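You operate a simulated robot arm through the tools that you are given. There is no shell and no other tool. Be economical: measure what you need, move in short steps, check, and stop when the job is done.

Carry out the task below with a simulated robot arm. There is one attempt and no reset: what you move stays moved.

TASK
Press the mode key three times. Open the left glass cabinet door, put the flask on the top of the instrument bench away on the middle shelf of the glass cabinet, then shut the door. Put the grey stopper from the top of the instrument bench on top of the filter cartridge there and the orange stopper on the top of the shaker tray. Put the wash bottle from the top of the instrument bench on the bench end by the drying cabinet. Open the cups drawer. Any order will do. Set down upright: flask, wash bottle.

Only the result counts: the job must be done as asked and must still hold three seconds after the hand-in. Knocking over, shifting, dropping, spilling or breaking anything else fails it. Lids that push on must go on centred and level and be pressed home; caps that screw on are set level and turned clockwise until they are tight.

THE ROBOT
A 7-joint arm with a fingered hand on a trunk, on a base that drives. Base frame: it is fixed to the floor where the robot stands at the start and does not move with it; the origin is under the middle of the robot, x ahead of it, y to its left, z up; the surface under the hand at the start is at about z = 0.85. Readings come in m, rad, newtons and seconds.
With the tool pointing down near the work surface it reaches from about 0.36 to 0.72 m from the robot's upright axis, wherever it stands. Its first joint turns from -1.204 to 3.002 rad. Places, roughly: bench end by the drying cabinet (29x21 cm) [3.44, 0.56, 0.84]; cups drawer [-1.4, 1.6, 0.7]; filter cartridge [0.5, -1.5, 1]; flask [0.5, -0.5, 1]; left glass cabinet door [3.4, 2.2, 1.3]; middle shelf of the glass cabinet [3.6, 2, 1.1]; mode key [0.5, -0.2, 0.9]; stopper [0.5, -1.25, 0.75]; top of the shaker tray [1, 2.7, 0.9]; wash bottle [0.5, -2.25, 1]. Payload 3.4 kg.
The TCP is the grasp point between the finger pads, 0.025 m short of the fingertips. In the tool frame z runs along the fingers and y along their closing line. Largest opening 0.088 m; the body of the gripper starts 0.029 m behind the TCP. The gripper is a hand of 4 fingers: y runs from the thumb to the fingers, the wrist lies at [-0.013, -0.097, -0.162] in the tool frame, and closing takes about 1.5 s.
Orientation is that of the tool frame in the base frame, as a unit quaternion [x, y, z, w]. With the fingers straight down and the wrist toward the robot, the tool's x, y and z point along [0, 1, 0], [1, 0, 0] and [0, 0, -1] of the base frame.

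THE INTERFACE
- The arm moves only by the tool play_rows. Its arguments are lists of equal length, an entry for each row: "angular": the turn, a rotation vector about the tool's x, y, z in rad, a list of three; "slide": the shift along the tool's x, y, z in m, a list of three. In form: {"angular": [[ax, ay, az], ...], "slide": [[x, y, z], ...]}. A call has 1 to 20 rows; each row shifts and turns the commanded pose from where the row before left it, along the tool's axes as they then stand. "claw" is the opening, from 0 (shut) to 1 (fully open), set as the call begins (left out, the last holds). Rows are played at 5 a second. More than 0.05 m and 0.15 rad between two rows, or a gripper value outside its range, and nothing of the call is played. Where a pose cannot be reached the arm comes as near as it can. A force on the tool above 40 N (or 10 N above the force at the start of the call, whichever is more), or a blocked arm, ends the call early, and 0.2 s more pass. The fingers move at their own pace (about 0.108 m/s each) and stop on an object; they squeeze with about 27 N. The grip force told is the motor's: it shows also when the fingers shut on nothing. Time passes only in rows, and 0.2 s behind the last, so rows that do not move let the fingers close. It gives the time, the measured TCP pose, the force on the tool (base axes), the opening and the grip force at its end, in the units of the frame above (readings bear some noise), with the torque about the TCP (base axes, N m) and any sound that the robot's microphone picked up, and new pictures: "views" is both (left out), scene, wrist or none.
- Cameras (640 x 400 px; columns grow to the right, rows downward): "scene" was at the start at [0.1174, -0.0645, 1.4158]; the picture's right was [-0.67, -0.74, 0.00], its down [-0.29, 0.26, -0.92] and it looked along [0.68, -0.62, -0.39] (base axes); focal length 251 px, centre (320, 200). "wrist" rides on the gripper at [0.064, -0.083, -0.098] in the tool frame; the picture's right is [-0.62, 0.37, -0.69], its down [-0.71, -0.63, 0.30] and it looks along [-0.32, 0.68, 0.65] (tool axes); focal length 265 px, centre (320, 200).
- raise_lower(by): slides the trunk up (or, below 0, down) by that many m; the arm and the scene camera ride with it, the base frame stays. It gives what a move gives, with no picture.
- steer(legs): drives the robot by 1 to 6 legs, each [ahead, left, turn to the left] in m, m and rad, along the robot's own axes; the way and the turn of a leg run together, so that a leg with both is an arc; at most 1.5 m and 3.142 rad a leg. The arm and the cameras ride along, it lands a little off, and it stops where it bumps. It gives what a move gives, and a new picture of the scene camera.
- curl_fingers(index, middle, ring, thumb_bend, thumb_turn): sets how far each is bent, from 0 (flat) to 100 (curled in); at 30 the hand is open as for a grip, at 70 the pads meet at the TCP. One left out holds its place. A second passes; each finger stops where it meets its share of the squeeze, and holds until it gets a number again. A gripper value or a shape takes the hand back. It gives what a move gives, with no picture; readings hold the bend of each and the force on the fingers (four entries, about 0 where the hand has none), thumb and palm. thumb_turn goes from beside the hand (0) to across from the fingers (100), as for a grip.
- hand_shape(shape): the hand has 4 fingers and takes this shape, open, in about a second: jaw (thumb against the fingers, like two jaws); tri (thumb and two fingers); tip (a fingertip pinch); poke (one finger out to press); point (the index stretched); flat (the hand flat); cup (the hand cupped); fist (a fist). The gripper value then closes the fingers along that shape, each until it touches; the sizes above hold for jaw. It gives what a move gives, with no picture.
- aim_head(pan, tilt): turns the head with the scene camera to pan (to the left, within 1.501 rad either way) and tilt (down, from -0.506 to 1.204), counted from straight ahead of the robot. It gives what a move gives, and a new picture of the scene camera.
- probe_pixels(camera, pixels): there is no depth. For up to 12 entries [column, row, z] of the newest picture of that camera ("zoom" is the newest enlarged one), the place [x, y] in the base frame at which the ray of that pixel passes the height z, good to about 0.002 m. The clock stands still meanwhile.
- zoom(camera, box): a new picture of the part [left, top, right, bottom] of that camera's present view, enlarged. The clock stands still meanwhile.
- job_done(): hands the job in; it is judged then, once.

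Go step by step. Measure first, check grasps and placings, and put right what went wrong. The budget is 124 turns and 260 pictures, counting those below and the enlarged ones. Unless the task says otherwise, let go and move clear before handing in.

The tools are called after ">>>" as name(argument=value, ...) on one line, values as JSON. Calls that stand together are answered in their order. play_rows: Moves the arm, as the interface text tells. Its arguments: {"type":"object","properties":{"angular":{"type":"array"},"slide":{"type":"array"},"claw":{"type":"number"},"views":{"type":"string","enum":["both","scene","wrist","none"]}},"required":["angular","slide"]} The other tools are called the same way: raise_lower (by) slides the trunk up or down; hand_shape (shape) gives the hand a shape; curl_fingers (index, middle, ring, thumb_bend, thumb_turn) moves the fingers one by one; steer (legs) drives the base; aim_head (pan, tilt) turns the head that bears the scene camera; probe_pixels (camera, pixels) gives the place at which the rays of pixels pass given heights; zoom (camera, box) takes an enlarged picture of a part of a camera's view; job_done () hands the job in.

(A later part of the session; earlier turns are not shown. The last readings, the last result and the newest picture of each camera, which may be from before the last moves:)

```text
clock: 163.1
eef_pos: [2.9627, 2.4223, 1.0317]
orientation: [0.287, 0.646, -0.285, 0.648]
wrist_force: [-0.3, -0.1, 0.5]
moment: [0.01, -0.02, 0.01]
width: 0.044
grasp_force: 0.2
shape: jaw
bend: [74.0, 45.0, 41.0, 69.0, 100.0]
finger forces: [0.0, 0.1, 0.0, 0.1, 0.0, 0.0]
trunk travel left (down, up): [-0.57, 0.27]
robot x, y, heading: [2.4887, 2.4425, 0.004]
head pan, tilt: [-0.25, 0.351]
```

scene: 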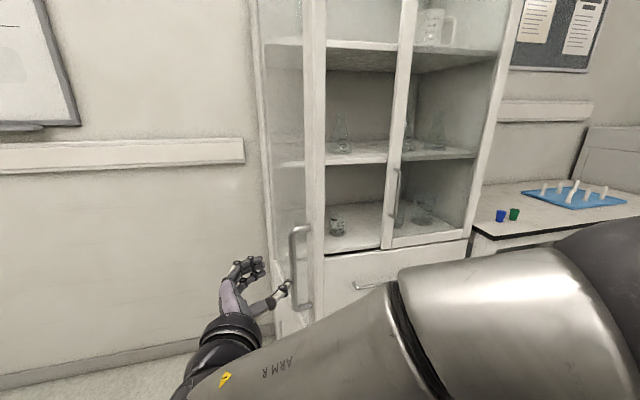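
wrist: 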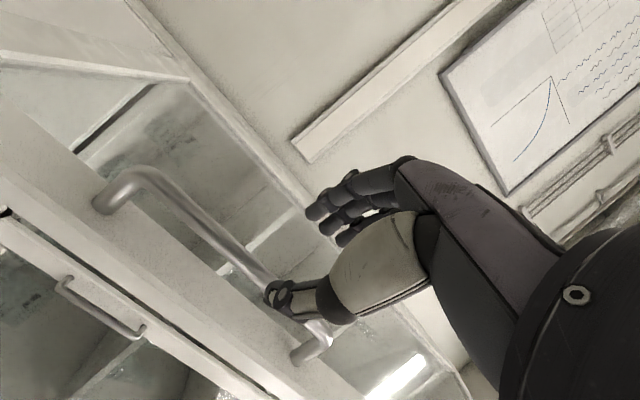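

Door is well open. I leave: drive right and back, then return the hand to tool-down.

>>> steer(legs=[[-0.15, 0, 0], [0, -0.5, 0], [-0.4, 0, 0]])

>>> play_rows(angular=[[0.14, 0, 0], [0.14, 0, 0], [0.14, 0, 0], [0.14, 0, 0], [0.14, 0, 0], [0.05, 0, 0], [0, 0.14, 0], [0, 0.14, 0], [0, 0.14, 0], [0, 0.14, 0], [0, 0.14, 0], [0, 0.14, 0], [0, 0.14, 0], [0, 0.14, 0], [0, 0.14, 0], [0, 0.14, 0], [0, 0.14, 0]], slide=[[0, 0, 0], [0, 0, 0], [0, 0, 0], [0, 0, 0], [0, 0, 0], [0, 0, 0], [0, 0, 0], [0, 0, 0], [0, 0, 0], [0, 0, 0], [0, 0, 0], [0, 0, 0], [0, 0, 0], [0, 0, 0], [0, 0, 0], [0, 0, 0], [0, 0, 0]], claw=1, views="none")

>>> aim_head(pan=0.15, tilt=0.15)

```text
clock: 169.2
eef_pos: [2.4133, 1.9154, 1.0314]
orientation: [0.285, 0.647, -0.285, 0.647]
wrist_force: [0.5, -0.1, -0.1]
moment: [0.0, -0.01, 0.01]
width: 0.0443
grasp_force: 0.0
shape: jaw
bend: [74.0, 45.0, 41.0, 69.0, 100.0]
finger forces: [0.0, 0.1, 0.0, 0.1, 0.0, 0.0]
trunk travel left (down, up): [-0.57, 0.27]
robot x, y, heading: [1.9363, 1.9355, 0.005]
head pan, tilt: [-0.25, 0.351]
```

scene: 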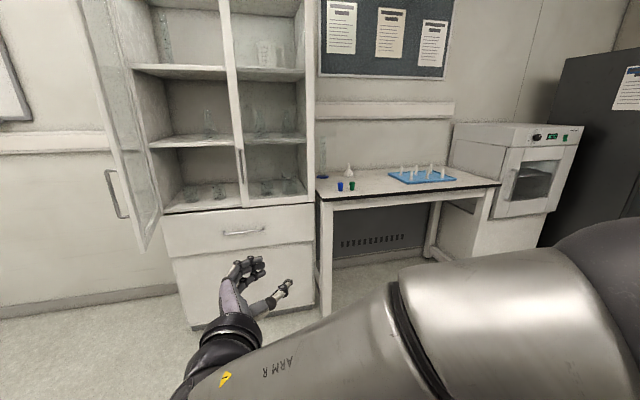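

```text
clock: 172.8
eef_pos: [2.4142, 1.9126, 1.0324]
orientation: [0.711, 0.704, -0.01, 0.01]
wrist_force: [-1.1, 0.6, 0.7]
moment: [0.0, -0.01, -0.03]
width: 0.0874
grasp_force: 0.0
shape: jaw
bend: [30.0, 30.0, 30.0, 30.0, 98.0]
finger forces: [0.1, 0.0, 0.0, 0.0, 0.0, 0.0]
trunk travel left (down, up): [-0.57, 0.27]
robot x, y, heading: [1.9397, 1.9328, 0.005]
head pan, tilt: [-0.25, 0.351]
```

```text
clock: 173.6
eef_pos: [2.4149, 1.9151, 1.0333]
orientation: [0.711, 0.703, -0.011, 0.011]
wrist_force: [0.4, 0.1, -0.2]
moment: [0.0, -0.02, 0.0]
width: 0.0877
grasp_force: 0.0
shape: jaw
bend: [30.0, 30.0, 30.0, 30.0, 98.0]
finger forces: [0.0, 0.0, 0.0, 0.0, 0.0, 0.0]
trunk travel left (down, up): [-0.57, 0.27]
robot x, y, heading: [1.9381, 1.933, 0.008]
head pan, tilt: [0.15, 0.15]
```

scene: 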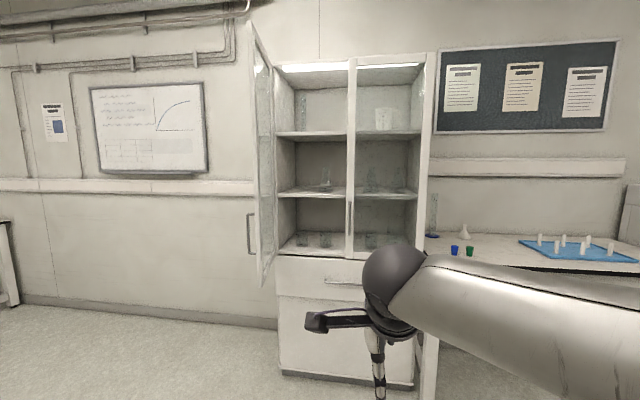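

The left door stands ~90° open with the left bay free. Next the cups drawer: I back along the corridor, turn around, and look at it.

>>> steer(legs=[[-1.2, 0, 0], [-1.15, 0, 0], [0, 0, 3.13], [0, 0.28, 0]])

>>> aim_head(pan=0.15, tilt=0.5)

```text
clock: 194.1
eef_pos: [-0.8977, 1.6494, 1.0329]
orientation: [0.708, -0.706, -0.012, -0.011]
wrist_force: [0.4, -0.9, 0.4]
moment: [0.0, 0.02, -0.01]
width: 0.0878
grasp_force: 0.1
shape: jaw
bend: [30.0, 30.0, 30.0, 30.0, 98.0]
finger forces: [0.0, 0.0, 0.1, 0.0, 0.0, 0.0]
trunk travel left (down, up): [-0.57, 0.27]
robot x, y, heading: [-0.4202, 1.6365, -3.122]
head pan, tilt: [0.15, 0.15]
```

scene: 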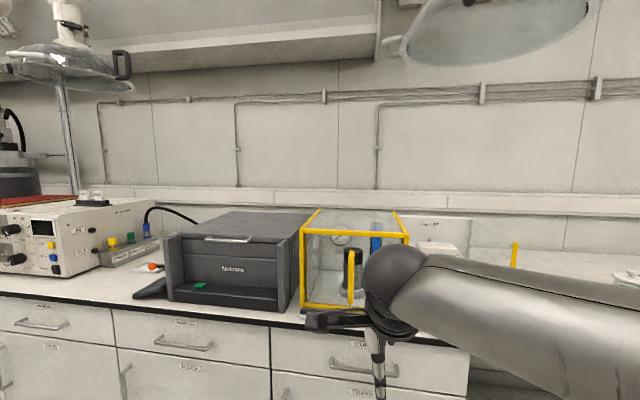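

```text
clock: 195.0
eef_pos: [-0.8971, 1.6489, 1.0327]
orientation: [0.709, -0.705, -0.011, -0.012]
wrist_force: [-0.2, 0.5, 0.3]
moment: [-0.01, -0.02, 0.0]
width: 0.0878
grasp_force: 0.0
shape: jaw
bend: [30.0, 30.0, 30.0, 30.0, 98.0]
finger forces: [0.0, 0.0, 0.1, 0.0, 0.1, 0.1]
trunk travel left (down, up): [-0.57, 0.27]
robot x, y, heading: [-0.4205, 1.6366, -3.13]
head pan, tilt: [0.15, 0.499]
```

scene: 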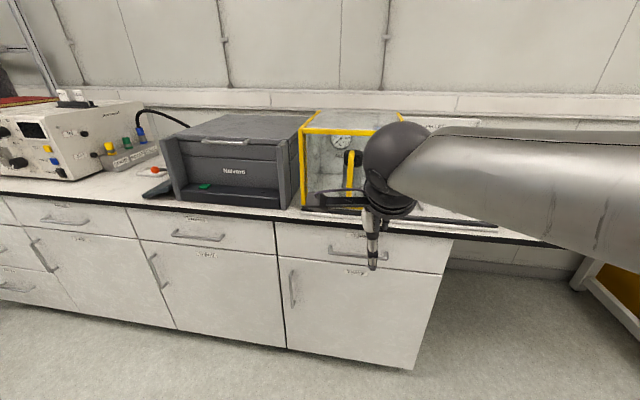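

The CUPS drawer is the rightmost, its handle spanning (328,248)–(388,258). I zoom and probe it.

>>> zoom(camera="scene", box=[270, 205, 450, 285])

>>> probe_pixels(camera="scene", pixels=[[276, 217, 0.84], [330, 247, 0.74], [330, 258, 0.74], [330, 258, 0.72], [330, 258, 0.76], [387, 261, 0.74], [412, 370, 0.08], [286, 348, 0.08], [275, 222, 0.82], [280, 257, 0.68]])

>>> play_rows(angular=[[0, 0, 0]], slide=[[0, 0, 0]], views="wrist")

```text
3.56 times, centred on (360, 245) of scene
```

zoom: 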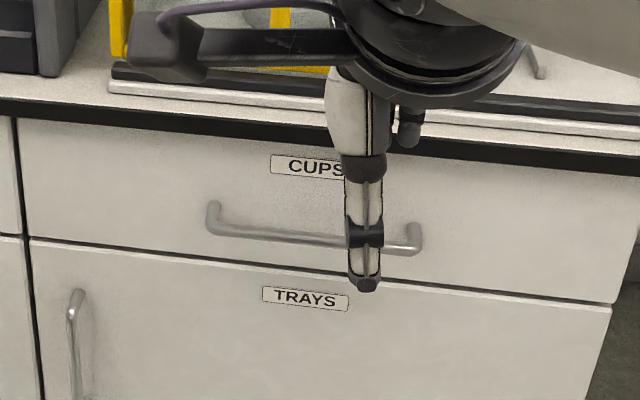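

```text
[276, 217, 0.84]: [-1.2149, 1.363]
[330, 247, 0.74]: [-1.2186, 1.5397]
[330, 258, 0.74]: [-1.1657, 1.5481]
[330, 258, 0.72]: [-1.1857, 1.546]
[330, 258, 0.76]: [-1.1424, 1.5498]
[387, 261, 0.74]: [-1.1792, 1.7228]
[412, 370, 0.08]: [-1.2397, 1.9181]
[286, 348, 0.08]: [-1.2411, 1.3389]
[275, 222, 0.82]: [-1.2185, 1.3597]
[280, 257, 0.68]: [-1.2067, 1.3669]
```

```text
clock: 195.4
eef_pos: [-0.8974, 1.6485, 1.0341]
orientation: [0.709, -0.705, -0.011, -0.01]
wrist_force: [0.4, 0.0, -0.6]
moment: [0.02, -0.01, -0.01]
width: 0.0879
grasp_force: 0.1
shape: jaw
bend: [30.0, 30.0, 30.0, 30.0, 98.0]
finger forces: [0.0, 0.0, 0.0, 0.0, 0.0, 0.1]
trunk travel left (down, up): [-0.57, 0.27]
robot x, y, heading: [-0.4214, 1.6381, -3.123]
head pan, tilt: [0.15, 0.499]
```

wrist: 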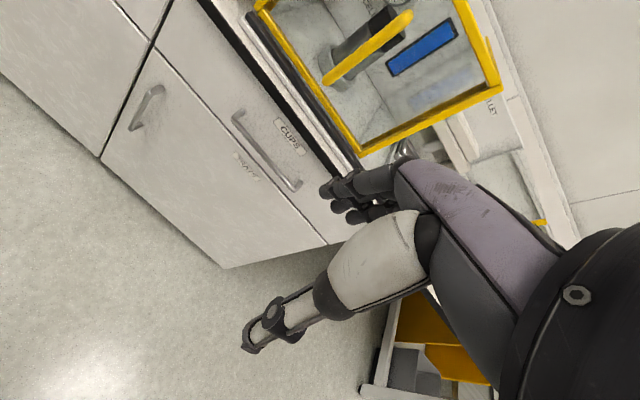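

>>> probe_pixels(camera="scene", pixels=[[330, 253, 0.7], [330, 253, 0.74], [330, 253, 0.78], [386, 259.5, 0.7], [386, 259.5, 0.74], [386, 259.5, 0.78]])

>>> probe_pixels(camera="wrist", pixels=[[235, 119, 0.7], [235, 119, 0.74], [235, 119, 0.78], [295, 188, 0.7], [295, 188, 0.74], [295, 188, 0.78]])

>>> zoom(camera="wrist", box=[200, 90, 340, 210])

```text
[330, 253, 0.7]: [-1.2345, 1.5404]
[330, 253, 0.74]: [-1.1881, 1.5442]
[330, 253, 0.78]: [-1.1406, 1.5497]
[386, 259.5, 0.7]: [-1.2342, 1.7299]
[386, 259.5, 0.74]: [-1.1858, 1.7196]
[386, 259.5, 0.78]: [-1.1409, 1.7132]
```

```text
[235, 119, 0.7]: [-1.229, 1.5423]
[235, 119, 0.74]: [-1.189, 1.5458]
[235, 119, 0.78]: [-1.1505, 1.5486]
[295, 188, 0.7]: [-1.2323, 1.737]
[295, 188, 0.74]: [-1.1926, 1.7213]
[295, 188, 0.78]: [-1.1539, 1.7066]
```

```text
3.33 times, centred on (270, 150) of wrist
```

zoom: 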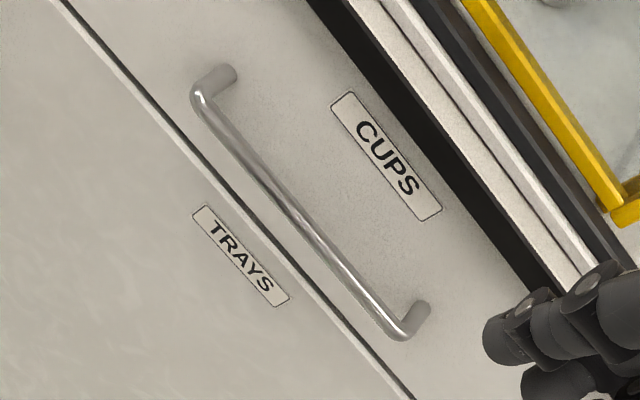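

Handle bar: x≈−1.19, y 1.545–1.72, z≈0.738, about 3.5 cm off the front. I lower the trunk, tilt the fingers 55° forward, and close in.

>>> raise_lower(by=-0.2)

>>> play_rows(angular=[[-0.137, 0, 0], [-0.137, 0, 0], [-0.137, 0, 0], [-0.137, 0, 0], [-0.137, 0, 0], [-0.137, 0, 0], [-0.137, 0, 0]], slide=[[0, 0, 0], [0, 0, 0], [0, 0, 0], [0, 0, 0], [0, 0, 0], [0, 0, 0], [0, 0, 0]], claw=0.6, views="wrist")

>>> aim_head(pan=0.0, tilt=0.6)

```text
clock: 197.5
eef_pos: [-0.8972, 1.6487, 0.8326]
orientation: [0.708, -0.706, -0.011, -0.012]
wrist_force: [-0.2, -0.9, 0.9]
moment: [0.0, -0.02, -0.02]
width: 0.0875
grasp_force: 0.2
shape: jaw
bend: [30.0, 30.0, 30.0, 30.0, 98.0]
finger forces: [0.0, 0.0, 0.0, 0.1, 0.1, 0.0]
trunk travel left (down, up): [-0.37, 0.47]
robot x, y, heading: [-0.4224, 1.6346, -3.123]
head pan, tilt: [0.15, 0.499]
```

```text
clock: 199.1
eef_pos: [-0.8979, 1.6483, 0.8319]
orientation: [0.632, -0.621, -0.336, 0.318]
wrist_force: [0.0, 0.8, 0.1]
moment: [-0.02, 0.01, -0.02]
width: 0.0531
grasp_force: 0.0
shape: jaw
bend: [29.0, 40.0, 37.0, 64.0, 100.0]
finger forces: [0.1, 0.0, 0.0, 0.1, 0.1, 0.0]
trunk travel left (down, up): [-0.37, 0.47]
robot x, y, heading: [-0.4208, 1.6373, -3.122]
head pan, tilt: [0.15, 0.499]
```

wrist: 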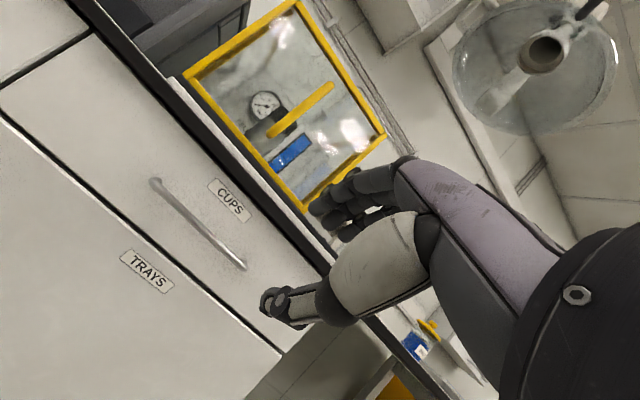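

```text
clock: 199.8
eef_pos: [-0.897, 1.6497, 0.8317]
orientation: [0.633, -0.621, -0.335, 0.317]
wrist_force: [-1.1, -0.2, 0.2]
moment: [0.03, 0.0, -0.02]
width: 0.0533
grasp_force: 0.0
shape: jaw
bend: [29.0, 40.0, 37.0, 64.0, 100.0]
finger forces: [0.0, 0.0, 0.0, 0.0, 0.0, 0.1]
trunk travel left (down, up): [-0.37, 0.47]
robot x, y, heading: [-0.4249, 1.6351, -3.122]
head pan, tilt: [0.0, 0.6]
```

scene: 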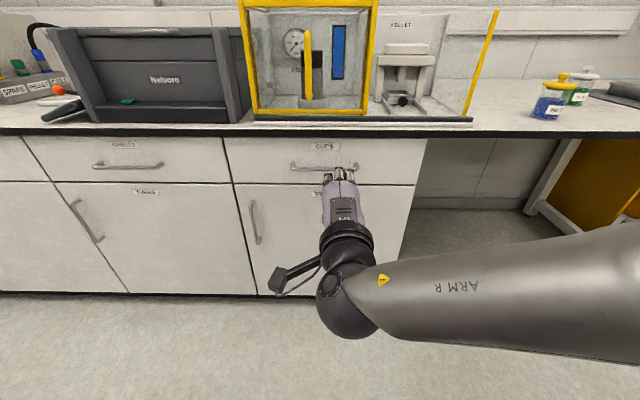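

Re-triangulating the handle bar with the changed view points.

>>> probe_pixels(camera="scene", pixels=[[292, 167, 0.7], [292, 167, 0.74], [292, 167, 0.78], [357, 168, 0.7], [357, 168, 0.74], [357, 168, 0.78]])

>>> probe_pixels(camera="wrist", pixels=[[154, 186, 0.7], [154, 186, 0.74], [154, 186, 0.78], [242, 267, 0.7], [242, 267, 0.74], [242, 267, 0.78]])

>>> zoom(camera="scene", box=[280, 140, 370, 220])

```text
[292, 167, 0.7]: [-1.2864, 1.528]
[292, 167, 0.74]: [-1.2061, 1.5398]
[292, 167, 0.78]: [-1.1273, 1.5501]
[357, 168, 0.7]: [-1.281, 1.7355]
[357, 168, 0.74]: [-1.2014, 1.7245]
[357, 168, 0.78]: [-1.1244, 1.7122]
```

```text
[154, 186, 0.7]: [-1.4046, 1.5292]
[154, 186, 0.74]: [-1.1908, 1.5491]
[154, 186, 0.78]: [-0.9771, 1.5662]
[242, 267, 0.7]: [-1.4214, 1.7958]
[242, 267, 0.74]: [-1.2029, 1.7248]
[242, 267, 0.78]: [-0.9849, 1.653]
```

```text
5.00 times, centred on (325, 180) of scene
```

zoom: 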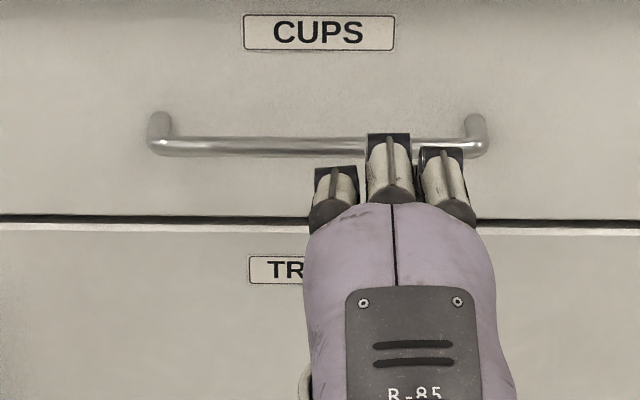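

Bar refined: (−1.202, 1.634, 0.739). I drive 0.15 m ahead and slide the hand in until the bar is between the fingers.

>>> steer(legs=[[0.15, 0, 0]])

>>> play_rows(angular=[[0, 0, 0], [0, 0, 0], [0, 0, 0], [0, 0, 0]], slide=[[0.008, 0.006, 0.035], [0.009, 0.007, 0.035], [0, 0, 0.035], [0, 0, 0.03]], views="both")

>>> zoom(camera="wrist", box=[160, 120, 400, 340])

```text
clock: 201.2
eef_pos: [-1.0476, 1.6463, 0.8324]
orientation: [0.634, -0.621, -0.335, 0.316]
wrist_force: [-0.8, 0.0, -0.6]
moment: [-0.01, -0.02, -0.01]
width: 0.053
grasp_force: 0.2
shape: jaw
bend: [29.0, 40.0, 37.0, 64.0, 100.0]
finger forces: [0.0, 0.1, 0.1, 0.0, 0.0, 0.1]
trunk travel left (down, up): [-0.37, 0.47]
robot x, y, heading: [-0.5721, 1.6311, -3.127]
head pan, tilt: [0.0, 0.6]
```

scene: 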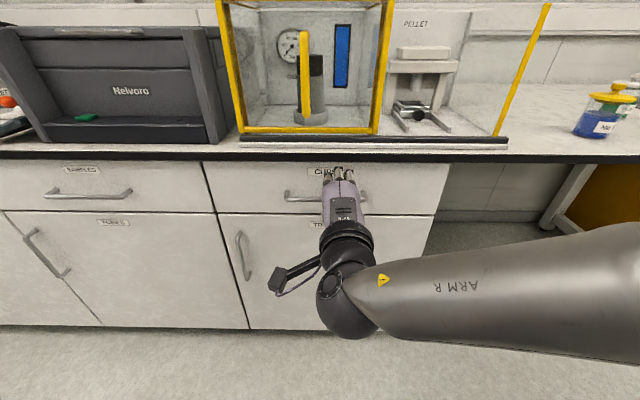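

```text
clock: 202.2
eef_pos: [-1.1647, 1.6306, 0.7657]
orientation: [0.633, -0.621, -0.336, 0.318]
wrist_force: [-0.1, 0.3, 0.5]
moment: [0.01, -0.01, -0.01]
width: 0.0531
grasp_force: 0.0
shape: jaw
bend: [29.0, 40.0, 37.0, 64.0, 100.0]
finger forces: [0.0, 0.0, 0.0, 0.1, 0.1, 0.1]
trunk travel left (down, up): [-0.37, 0.47]
robot x, y, heading: [-0.571, 1.636, -3.125]
head pan, tilt: [0.0, 0.6]
```

scene: 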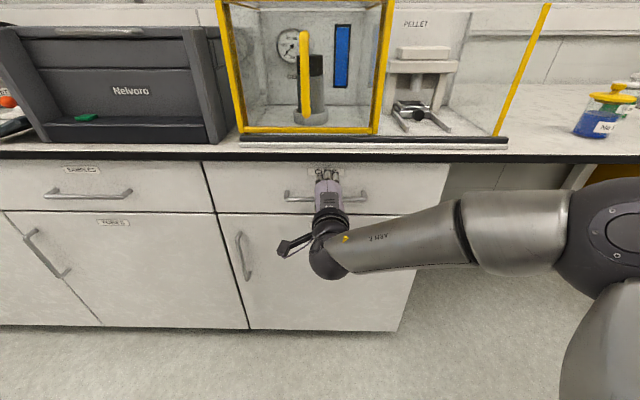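
wrist: 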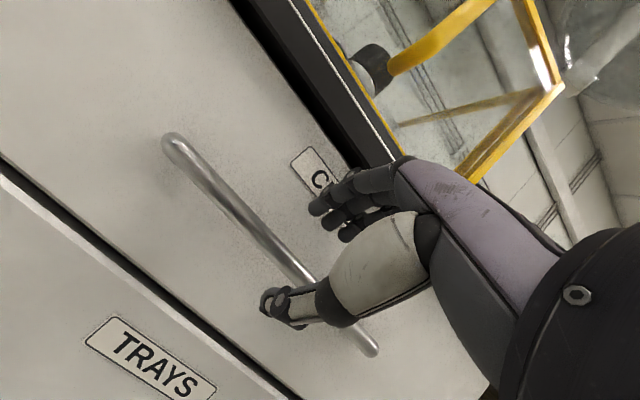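

```text
1.82 times, centred on (280, 230) of wrist
```

zoom: 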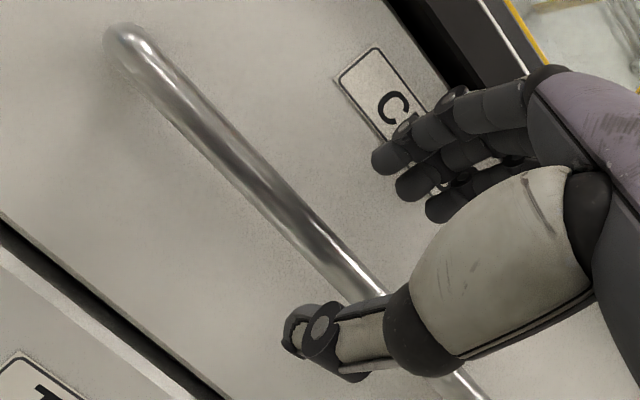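

The bar is centred between thumb and fingers. Advance 4 cm and close.

>>> play_rows(angular=[[0, 0, 0], [0, 0, 0]], slide=[[0, 0, 0.022], [0, 0, 0.018]], views="none")

>>> play_rows(angular=[[0, 0, 0], [0, 0, 0], [0, 0, 0], [0, 0, 0], [0, 0, 0], [0, 0, 0], [0, 0, 0]], slide=[[0, 0, 0], [0, 0, 0], [0, 0, 0], [0, 0, 0], [0, 0, 0], [0, 0, 0], [0, 0, 0]], claw=0, views="wrist")

```text
clock: 202.7
eef_pos: [-1.1795, 1.63, 0.759]
orientation: [0.632, -0.616, -0.339, 0.325]
wrist_force: [32.8, 4.8, 8.9]
moment: [0.01, 0.74, -0.32]
width: 0.0476
grasp_force: 0.1
shape: jaw
bend: [75.0, 44.0, 40.0, 64.0, 100.0]
finger forces: [11.3, 15.1, 6.4, 0.1, 0.1, 0.1]
trunk travel left (down, up): [-0.37, 0.47]
robot x, y, heading: [-0.5711, 1.6326, -3.124]
head pan, tilt: [0.0, 0.6]
stopped in row 2: the force on the tool passed its limit at 48 N (the readings are from after the stop); the commanded pose is now the measured one
```

```text
clock: 204.3
eef_pos: [-1.1863, 1.6293, 0.7481]
orientation: [0.635, -0.62, -0.335, 0.317]
wrist_force: [13.5, 0.9, -27.0]
moment: [-0.04, 0.02, 0.01]
width: 0.0149
grasp_force: 26.7
shape: jaw
bend: [75.0, 74.0, 72.0, 77.0, 100.0]
finger forces: [0.0, 0.1, 0.1, 0.0, 33.5, 0.0]
trunk travel left (down, up): [-0.37, 0.47]
robot x, y, heading: [-0.5705, 1.6322, -3.124]
head pan, tilt: [0.0, 0.6]
```

wrist: 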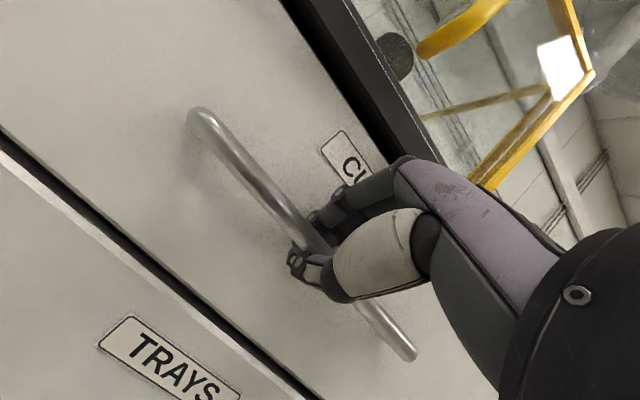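

The fingers touched the front but the bar is now enclosed. I pull by driving back a little and check.

>>> steer(legs=[[-0.12, 0, 0]])

```text
clock: 205.6
eef_pos: [-1.0678, 1.6292, 0.7497]
orientation: [0.636, -0.619, -0.334, 0.318]
wrist_force: [-1.9, -2.6, -25.7]
moment: [0.01, 0.05, 0.02]
width: 0.0134
grasp_force: 27.0
shape: jaw
bend: [75.0, 74.0, 72.0, 75.0, 100.0]
finger forces: [0.1, 0.0, 0.1, 0.0, 29.5, 0.1]
trunk travel left (down, up): [-0.37, 0.47]
robot x, y, heading: [-0.4519, 1.6346, -3.127]
head pan, tilt: [0.0, 0.6]
```

scene: 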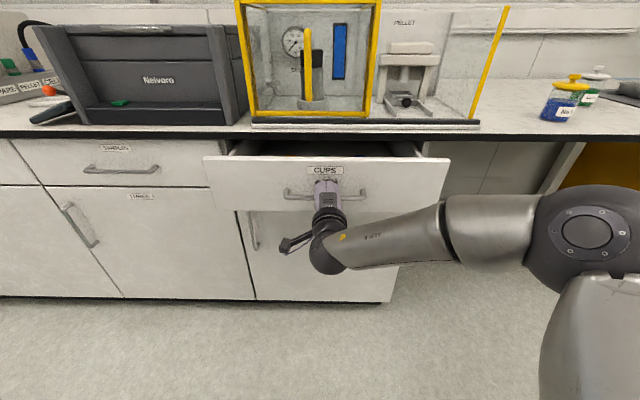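

The drawer opens. Pull another 0.15 m.

>>> steer(legs=[[-0.15, 0, 0]])

```text
clock: 206.9
eef_pos: [-0.9174, 1.6325, 0.7482]
orientation: [0.635, -0.618, -0.335, 0.319]
wrist_force: [-1.3, -4.9, -24.1]
moment: [0.0, 0.05, 0.03]
width: 0.0129
grasp_force: 26.8
shape: jaw
bend: [75.0, 74.0, 72.0, 76.0, 100.0]
finger forces: [0.1, 0.0, 0.1, 0.1, 29.0, 0.0]
trunk travel left (down, up): [-0.37, 0.47]
robot x, y, heading: [-0.2996, 1.6403, -3.12]
head pan, tilt: [0.0, 0.6]
```

scene: 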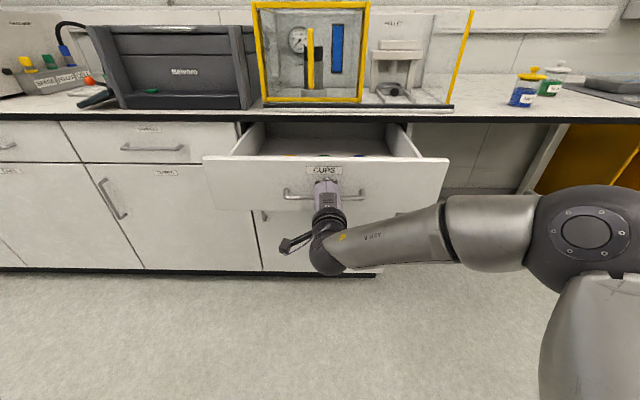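

Drawer is ~0.27 m open; I pull 5 cm more, then release and back off.

>>> steer(legs=[[-0.05, 0, 0]])

>>> play_rows(angular=[[0, 0, 0], [0, 0, 0], [0, 0, 0], [0, 0, 0], [0, 0, 0], [0, 0, 0], [0, 0, 0], [0, 0, 0]], slide=[[0, 0, 0], [0, 0, 0], [0, 0, 0], [0, 0, 0], [0, 0, 0], [0, 0, -0.02], [0, 0, -0.04], [0, 0, -0.04]], claw=0.7, views="scene")

```text
clock: 207.9
eef_pos: [-0.8671, 1.6334, 0.7474]
orientation: [0.636, -0.619, -0.334, 0.317]
wrist_force: [-1.8, -4.6, -22.2]
moment: [0.01, 0.01, -0.01]
width: 0.0126
grasp_force: 27.0
shape: jaw
bend: [75.0, 74.0, 72.0, 76.0, 100.0]
finger forces: [0.0, 0.0, 0.0, 0.0, 28.1, 0.0]
trunk travel left (down, up): [-0.37, 0.47]
robot x, y, heading: [-0.2512, 1.6378, -3.12]
head pan, tilt: [0.0, 0.6]
```

scene: 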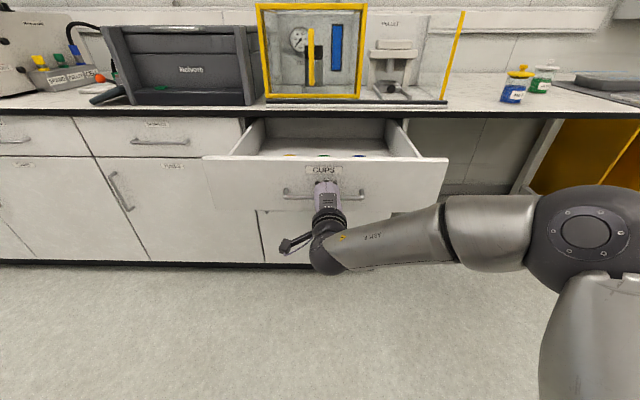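

```text
clock: 209.7
eef_pos: [-0.7819, 1.6321, 0.8072]
orientation: [0.635, -0.617, -0.336, 0.32]
wrist_force: [-0.9, -0.6, 0.2]
moment: [-0.02, 0.04, -0.01]
width: 0.0612
grasp_force: 0.0
shape: jaw
bend: [28.0, 37.0, 34.0, 58.0, 99.0]
finger forces: [0.0, 0.0, 0.0, 0.1, 0.0, 0.1]
trunk travel left (down, up): [-0.37, 0.47]
robot x, y, heading: [-0.2493, 1.6385, -3.118]
head pan, tilt: [0.0, 0.6]
```

scene: 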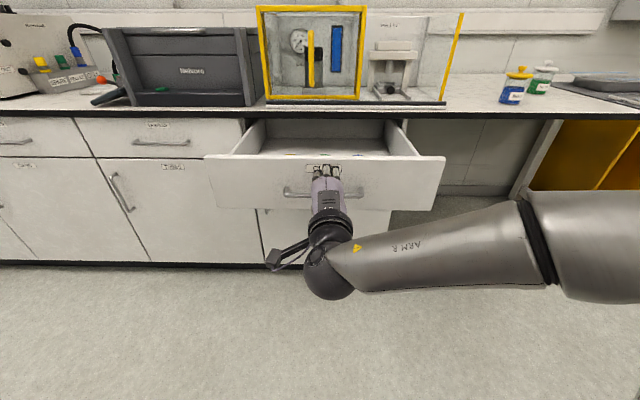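

Drawer is open ~0.32 m and released. Now I go back to the instrument bench for the flask: turn around, pass the bin at x≈−0.47.

>>> steer(legs=[[0, 0, 3.12], [-0.22, 0, 0], [0, -1.44, 0]])

>>> raise_lower(by=0.2)

>>> play_rows(angular=[[0.137, 0, 0], [0.137, 0, 0], [0.137, 0, 0], [0.137, 0, 0], [0.137, 0, 0], [0.137, 0, 0], [0.137, 0, 0], [0, -0.143, 0], [0, -0.143, 0], [0, -0.143, 0], [0, -0.143, 0], [0, -0.143, 0], [0, -0.143, 0], [0, -0.143, 0], [0, -0.143, 0], [0, -0.143, 0], [0, -0.143, 0], [0, -0.143, 0]], slide=[[0, 0, 0], [0, 0, 0], [0, 0, 0], [0, 0, 0], [0, 0, 0], [0, 0, 0], [0, 0, 0], [0, 0, 0], [0, 0, 0], [0, 0, 0], [0, 0, 0], [0, 0, 0], [0, 0, 0], [0, 0, 0], [0, 0, 0], [0, 0, 0], [0, 0, 0], [0, 0, 0]], claw=0.8, views="none")

>>> play_rows(angular=[[-0.143, 0, 0], [-0.143, 0, 0], [-0.143, 0, 0], [-0.143, 0, 0], [-0.143, 0, 0], [-0.143, 0, 0], [-0.143, 0, 0], [-0.143, 0, 0], [-0.143, 0, 0], [-0.143, 0, 0], [-0.143, 0, 0], [0, 0.12, 0], [0, 0.12, 0], [0, 0.11, 0]], slide=[[0, 0.01, 0], [0, 0.01, 0], [0, 0.01, 0], [0, 0.01, 0], [0, 0, 0.01], [0, 0, 0.01], [0, 0, 0.01], [0, -0.02, 0.01], [0, -0.02, 0], [0, -0.03, 0], [0, -0.03, 0], [0, -0.03, 0], [0, -0.03, 0], [0, -0.03, 0]], views="wrist")

```text
clock: 225.3
eef_pos: [0.0538, 0.1984, 0.807]
orientation: [0.627, 0.628, 0.314, 0.338]
wrist_force: [-0.4, 0.1, -0.8]
moment: [-0.05, -0.03, -0.01]
width: 0.0612
grasp_force: 0.0
shape: jaw
bend: [28.0, 37.0, 34.0, 58.0, 99.0]
finger forces: [0.0, 0.0, 0.0, 0.0, 0.1, 0.0]
trunk travel left (down, up): [-0.37, 0.47]
robot x, y, heading: [-0.4806, 0.2092, -0.01]
head pan, tilt: [0.0, 0.6]
```

scene: 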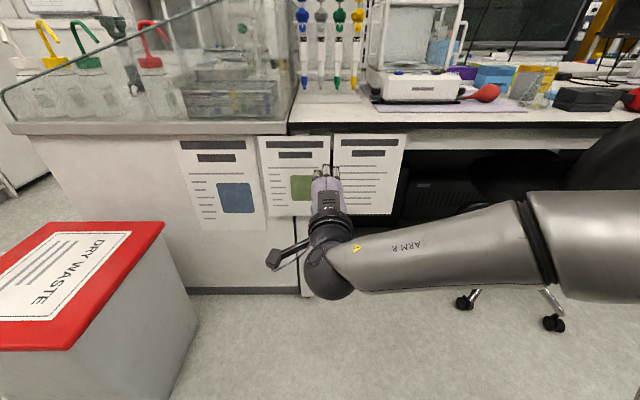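

```text
clock: 227.5
eef_pos: [0.0538, 0.1975, 1.0067]
orientation: [0.628, 0.627, 0.314, 0.339]
wrist_force: [-0.5, 0.0, 0.1]
moment: [0.01, 0.01, -0.01]
width: 0.0613
grasp_force: 0.1
shape: jaw
bend: [28.0, 37.0, 34.0, 58.0, 99.0]
finger forces: [0.1, 0.0, 0.0, 0.0, 0.0, 0.1]
trunk travel left (down, up): [-0.57, 0.27]
robot x, y, heading: [-0.482, 0.2086, -0.005]
head pan, tilt: [0.0, 0.6]
```

```text
clock: 231.5
eef_pos: [0.0608, 0.1647, 1.0214]
orientation: [0.531, 0.489, -0.505, 0.473]
wrist_force: [0.7, 1.0, 0.3]
moment: [0.0, 0.04, -0.01]
width: 0.0705
grasp_force: 0.0
shape: jaw
bend: [27.0, 34.0, 32.0, 49.0, 99.0]
finger forces: [0.0, 0.1, 0.1, 0.0, 0.0, 0.0]
trunk travel left (down, up): [-0.57, 0.27]
robot x, y, heading: [-0.4809, 0.2084, -0.006]
head pan, tilt: [0.0, 0.6]
stopped in row 18: the arm was blocked; the commanded pose is now the measured one
```

```text
clock: 234.5
eef_pos: [0.0712, 0.0164, 0.9982]
orientation: [0.087, 0.824, -0.039, 0.559]
wrist_force: [0.2, 0.7, -0.6]
moment: [0.01, 0.0, 0.01]
width: 0.0702
grasp_force: 0.0
shape: jaw
bend: [27.0, 34.0, 31.0, 49.0, 99.0]
finger forces: [0.1, 0.0, 0.1, 0.0, 0.0, 0.0]
out of reach, approached as far as the arm can: row 8, 9, 10
trunk travel left (down, up): [-0.57, 0.27]
robot x, y, heading: [-0.4801, 0.2067, -0.011]
head pan, tilt: [0.0, 0.6]
```

wrist: 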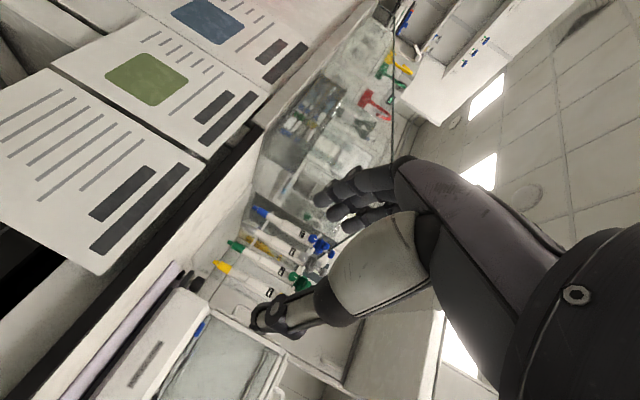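

The hand is horizontal with a ~22° downward tilt. I drive toward the flask and look.

>>> steer(legs=[[0, -0.42, 0], [0.24, 0, 0.01]])

>>> aim_head(pan=-0.35, tilt=0.5)

>>> play_rows(angular=[[0, 0, 0]], slide=[[0, 0, 0]], views="wrist")

>>> zoom(camera="scene", box=[240, 150, 400, 290])

```text
clock: 238.5
eef_pos: [0.308, -0.3999, 0.9975]
orientation: [0.085, 0.825, -0.038, 0.558]
wrist_force: [0.3, 0.4, -0.1]
moment: [0.0, -0.02, -0.01]
width: 0.0703
grasp_force: 0.0
shape: jaw
bend: [27.0, 34.0, 31.0, 49.0, 99.0]
finger forces: [0.0, 0.0, 0.1, 0.1, 0.0, 0.1]
trunk travel left (down, up): [-0.57, 0.27]
robot x, y, heading: [-0.2467, -0.2111, -0.007]
head pan, tilt: [0.0, 0.6]
```

scene: 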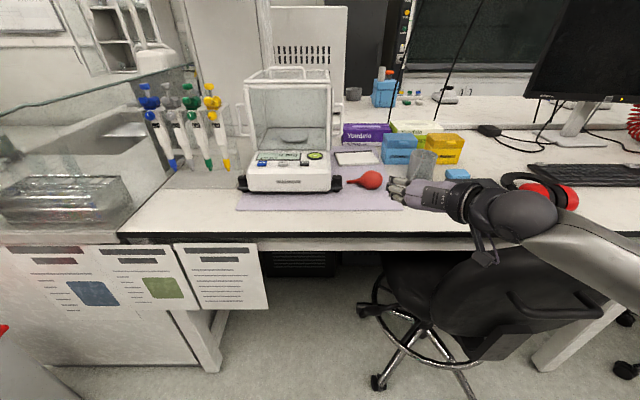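

```text
clock: 239.3
eef_pos: [0.3063, -0.4002, 0.9979]
orientation: [0.084, 0.825, -0.038, 0.558]
wrist_force: [-0.1, -0.1, -0.1]
moment: [0.01, 0.03, 0.0]
width: 0.0702
grasp_force: 0.1
shape: jaw
bend: [27.0, 34.0, 31.0, 49.0, 99.0]
finger forces: [0.0, 0.1, 0.0, 0.0, 0.0, 0.1]
trunk travel left (down, up): [-0.57, 0.27]
robot x, y, heading: [-0.2448, -0.2125, 0.002]
head pan, tilt: [-0.351, 0.499]
```

scene: 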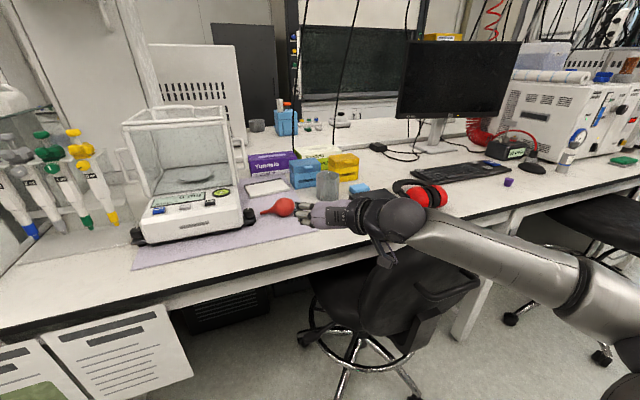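

```text
clock: 239.7
eef_pos: [0.306, -0.3999, 0.9972]
orientation: [0.085, 0.824, -0.038, 0.559]
wrist_force: [0.8, -0.3, -0.3]
moment: [-0.01, 0.0, 0.01]
width: 0.0704
grasp_force: 0.1
shape: jaw
bend: [27.0, 34.0, 31.0, 49.0, 99.0]
finger forces: [0.1, 0.1, 0.1, 0.0, 0.1, 0.0]
trunk travel left (down, up): [-0.57, 0.27]
robot x, y, heading: [-0.2485, -0.2136, -0.006]
head pan, tilt: [-0.351, 0.499]
```

wrist: 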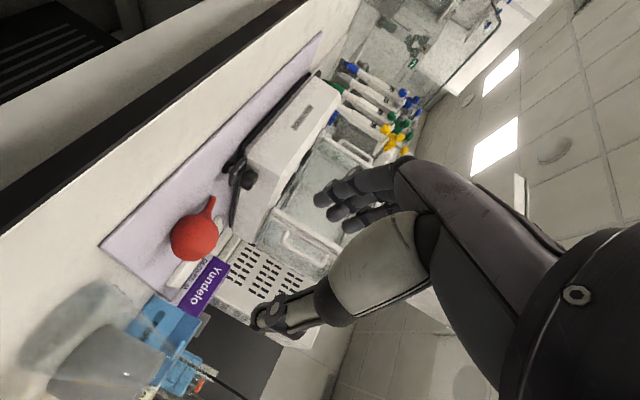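

```text
2.86 times, centred on (320, 220) of scene
```

zoom: 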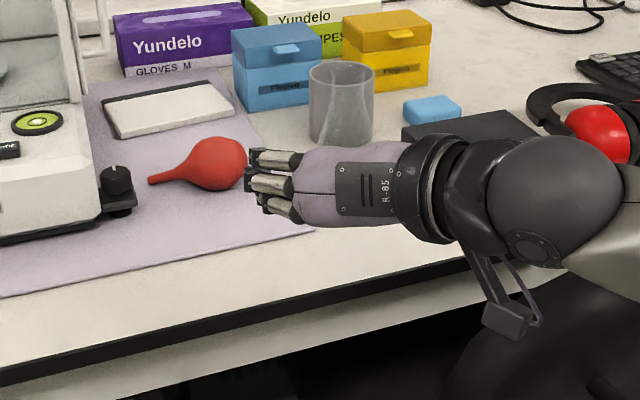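

The flask is hidden behind the hand in the scene but its place is known (0.513,-0.508). I move to a pre-approach point 16 cm in front of its neck and re-measure.

>>> play_rows(angular=[[0, 0, 0], [0, 0, 0], [0, 0, 0]], slide=[[-0.0143, -0.023, 0.019], [-0.0143, -0.023, 0.019], [-0.0143, -0.023, 0.019]], views="both")

>>> zoom(camera="wrist", box=[40, 180, 300, 390])

>>> zoom(camera="scene", box=[260, 150, 400, 270])

```text
clock: 240.5
eef_pos: [0.3621, -0.4822, 1.0148]
orientation: [0.085, 0.824, -0.038, 0.559]
wrist_force: [0.0, -0.3, 0.4]
moment: [0.05, 0.01, -0.02]
width: 0.0703
grasp_force: 0.2
shape: jaw
bend: [27.0, 34.0, 31.0, 49.0, 99.0]
finger forces: [0.0, 0.0, 0.0, 0.1, 0.0, 0.1]
trunk travel left (down, up): [-0.57, 0.27]
robot x, y, heading: [-0.2453, -0.213, -0.001]
head pan, tilt: [-0.351, 0.499]
```

scene: 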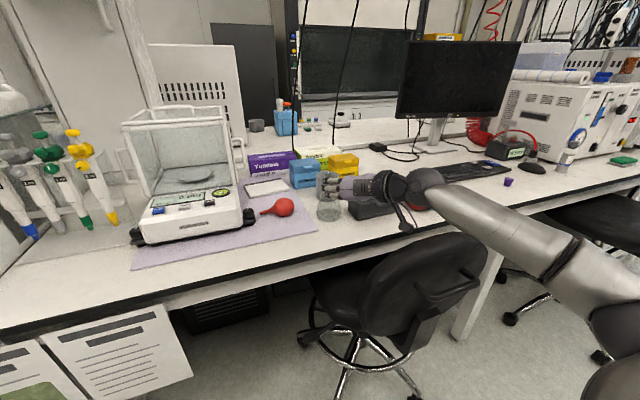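
wrist: 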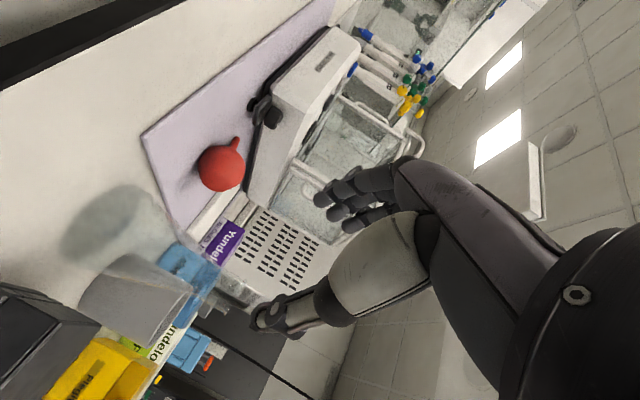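

```text
1.90 times, centred on (170, 285) of wrist
```

zoom: 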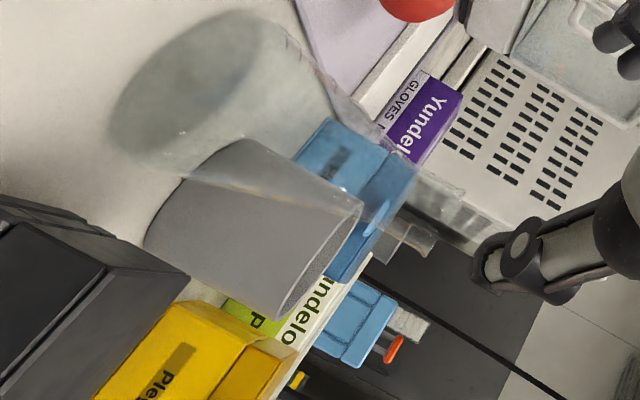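

```text
3.33 times, centred on (330, 210) of scene
```

zoom: 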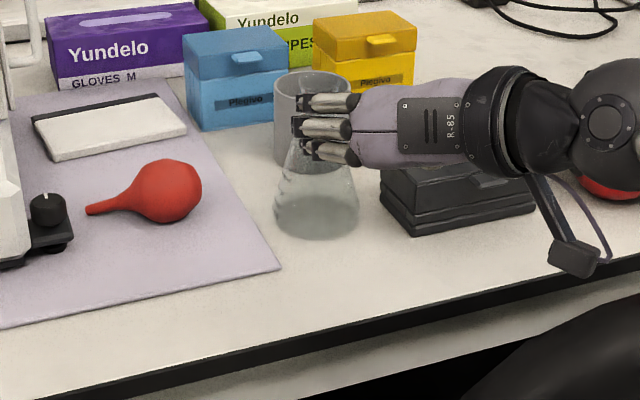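

>>> probe_pixels(camera="wrist", pixels=[[222.6, 306, 0.975], [222.6, 306, 0.985], [222.6, 306, 0.995], [100, 231, 0.855]])

>>> probe_pixels(camera="scene", pixels=[[329, 214.5, 0.855], [317, 212, 0.86], [341, 212, 0.86], [329, 221, 0.85]])

```text
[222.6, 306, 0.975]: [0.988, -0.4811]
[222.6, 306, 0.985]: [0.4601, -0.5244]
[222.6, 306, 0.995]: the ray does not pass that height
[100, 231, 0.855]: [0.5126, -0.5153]
```

```text
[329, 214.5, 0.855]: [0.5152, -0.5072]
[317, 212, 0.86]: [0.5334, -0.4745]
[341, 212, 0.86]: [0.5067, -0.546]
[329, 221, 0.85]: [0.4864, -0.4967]
```

Flask confirmed at (0.515,-0.509). A pure 16 cm advance along the fingers brings the neck between them; I go 12 cm first and look.

>>> play_rows(angular=[[0, 0, 0], [0, 0, 0], [0, 0, 0]], slide=[[0, 0, 0.04], [0, 0, 0.04], [0, 0, 0.04]], views="wrist")

>>> zoom(camera="wrist", box=[120, 160, 360, 380])

>>> zoom(camera="scene", box=[280, 150, 400, 250])

```text
clock: 241.3
eef_pos: [0.4732, -0.4991, 0.9681]
orientation: [0.084, 0.825, -0.038, 0.558]
wrist_force: [0.2, -0.1, -0.1]
moment: [-0.01, -0.03, -0.04]
width: 0.0704
grasp_force: 0.0
shape: jaw
bend: [27.0, 34.0, 31.0, 49.0, 99.0]
finger forces: [0.0, 0.0, 0.1, 0.1, 0.1, 0.1]
trunk travel left (down, up): [-0.57, 0.27]
robot x, y, heading: [-0.2431, -0.2108, -0.003]
head pan, tilt: [-0.351, 0.499]
```

wrist: 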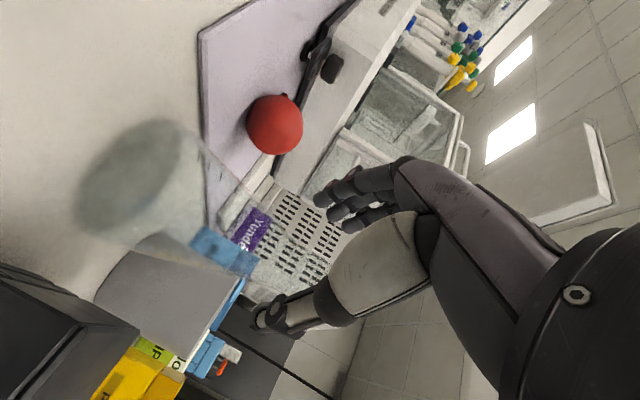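

```text
1.82 times, centred on (240, 270) of wrist
```

zoom: 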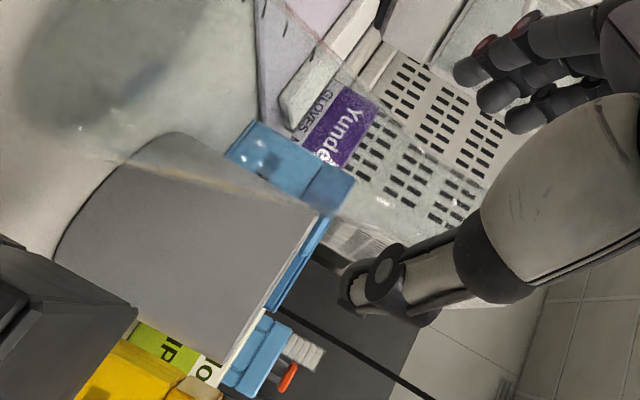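

```text
4.00 times, centred on (340, 200) of scene
```

zoom: 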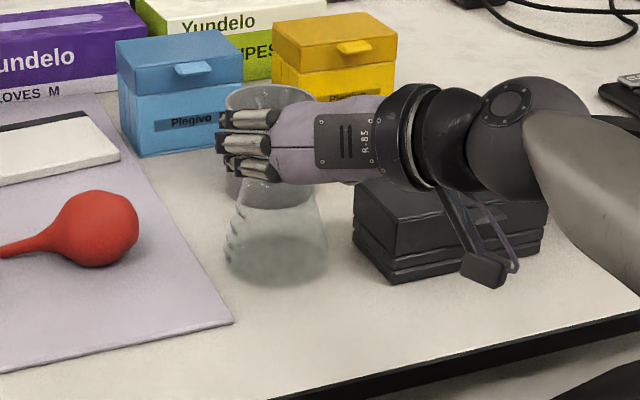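

The wrist camera arm is near the black box, so I probe the box for clearance before the last 4 cm.

>>> probe_pixels(camera="scene", pixels=[[357.5, 220.5, 0.85], [391, 209, 0.85], [357, 211, 0.87], [357, 204, 0.9], [357, 204, 0.88], [375, 219, 0.92], [375, 219, 0.93]])

```text
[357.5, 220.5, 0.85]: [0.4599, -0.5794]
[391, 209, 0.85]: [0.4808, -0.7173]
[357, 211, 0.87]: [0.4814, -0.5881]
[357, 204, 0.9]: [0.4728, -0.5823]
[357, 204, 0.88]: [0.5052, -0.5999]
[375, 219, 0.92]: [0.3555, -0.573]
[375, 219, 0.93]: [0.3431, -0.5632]
```

Box starts at x≈0.46 and is ≤0.90 high; clear. Final advance and close on the neck.

>>> play_rows(angular=[[0, 0, 0], [0, 0, 0]], slide=[[0, 0, 0.022], [0, 0, 0.02]], views="none")

>>> play_rows(angular=[[0, 0, 0], [0, 0, 0], [0, 0, 0], [0, 0, 0], [0, 0, 0], [0, 0, 0], [0, 0, 0]], slide=[[0, 0, 0], [0, 0, 0], [0, 0, 0], [0, 0, 0], [0, 0, 0], [0, 0, 0], [0, 0, 0]], claw=0, views="both")

>>> zoom(camera="scene", box=[280, 150, 400, 250])

```text
clock: 241.9
eef_pos: [0.5099, -0.5049, 0.9522]
orientation: [0.085, 0.825, -0.038, 0.558]
wrist_force: [0.1, -0.4, -0.1]
moment: [0.01, -0.02, 0.01]
width: 0.0705
grasp_force: 0.1
shape: jaw
bend: [27.0, 34.0, 31.0, 49.0, 99.0]
finger forces: [0.0, 0.0, 0.1, 0.1, 0.1, 0.1]
trunk travel left (down, up): [-0.57, 0.27]
robot x, y, heading: [-0.2433, -0.2098, -0.003]
head pan, tilt: [-0.351, 0.499]
```

```text
clock: 243.5
eef_pos: [0.5089, -0.5062, 0.9548]
orientation: [0.085, 0.824, -0.038, 0.559]
wrist_force: [-0.3, -0.6, 4.9]
moment: [-0.12, -0.06, 0.01]
width: 0.0196
grasp_force: 26.5
shape: jaw
bend: [76.0, 73.0, 72.0, 82.0, 100.0]
finger forces: [13.8, 0.4, 7.1, 0.1, 21.5, 0.0]
trunk travel left (down, up): [-0.57, 0.27]
robot x, y, heading: [-0.2405, -0.2135, -0.003]
head pan, tilt: [-0.351, 0.499]
```

scene: 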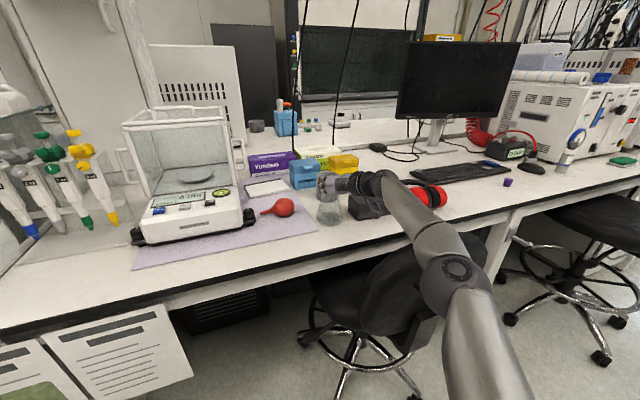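
wrist: 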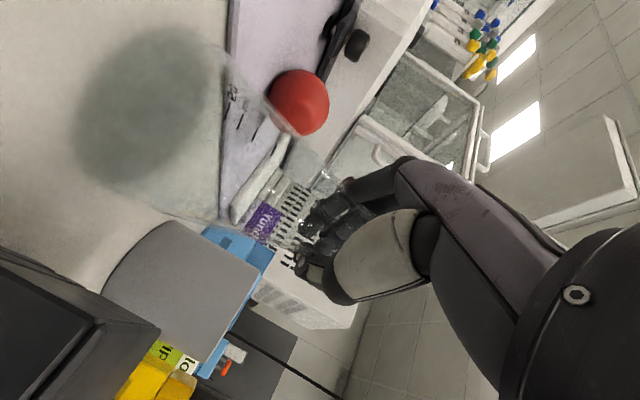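

```text
4.00 times, centred on (340, 200) of scene
```

zoom: 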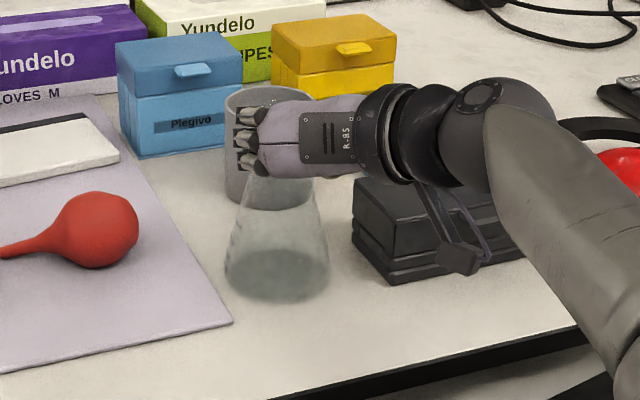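

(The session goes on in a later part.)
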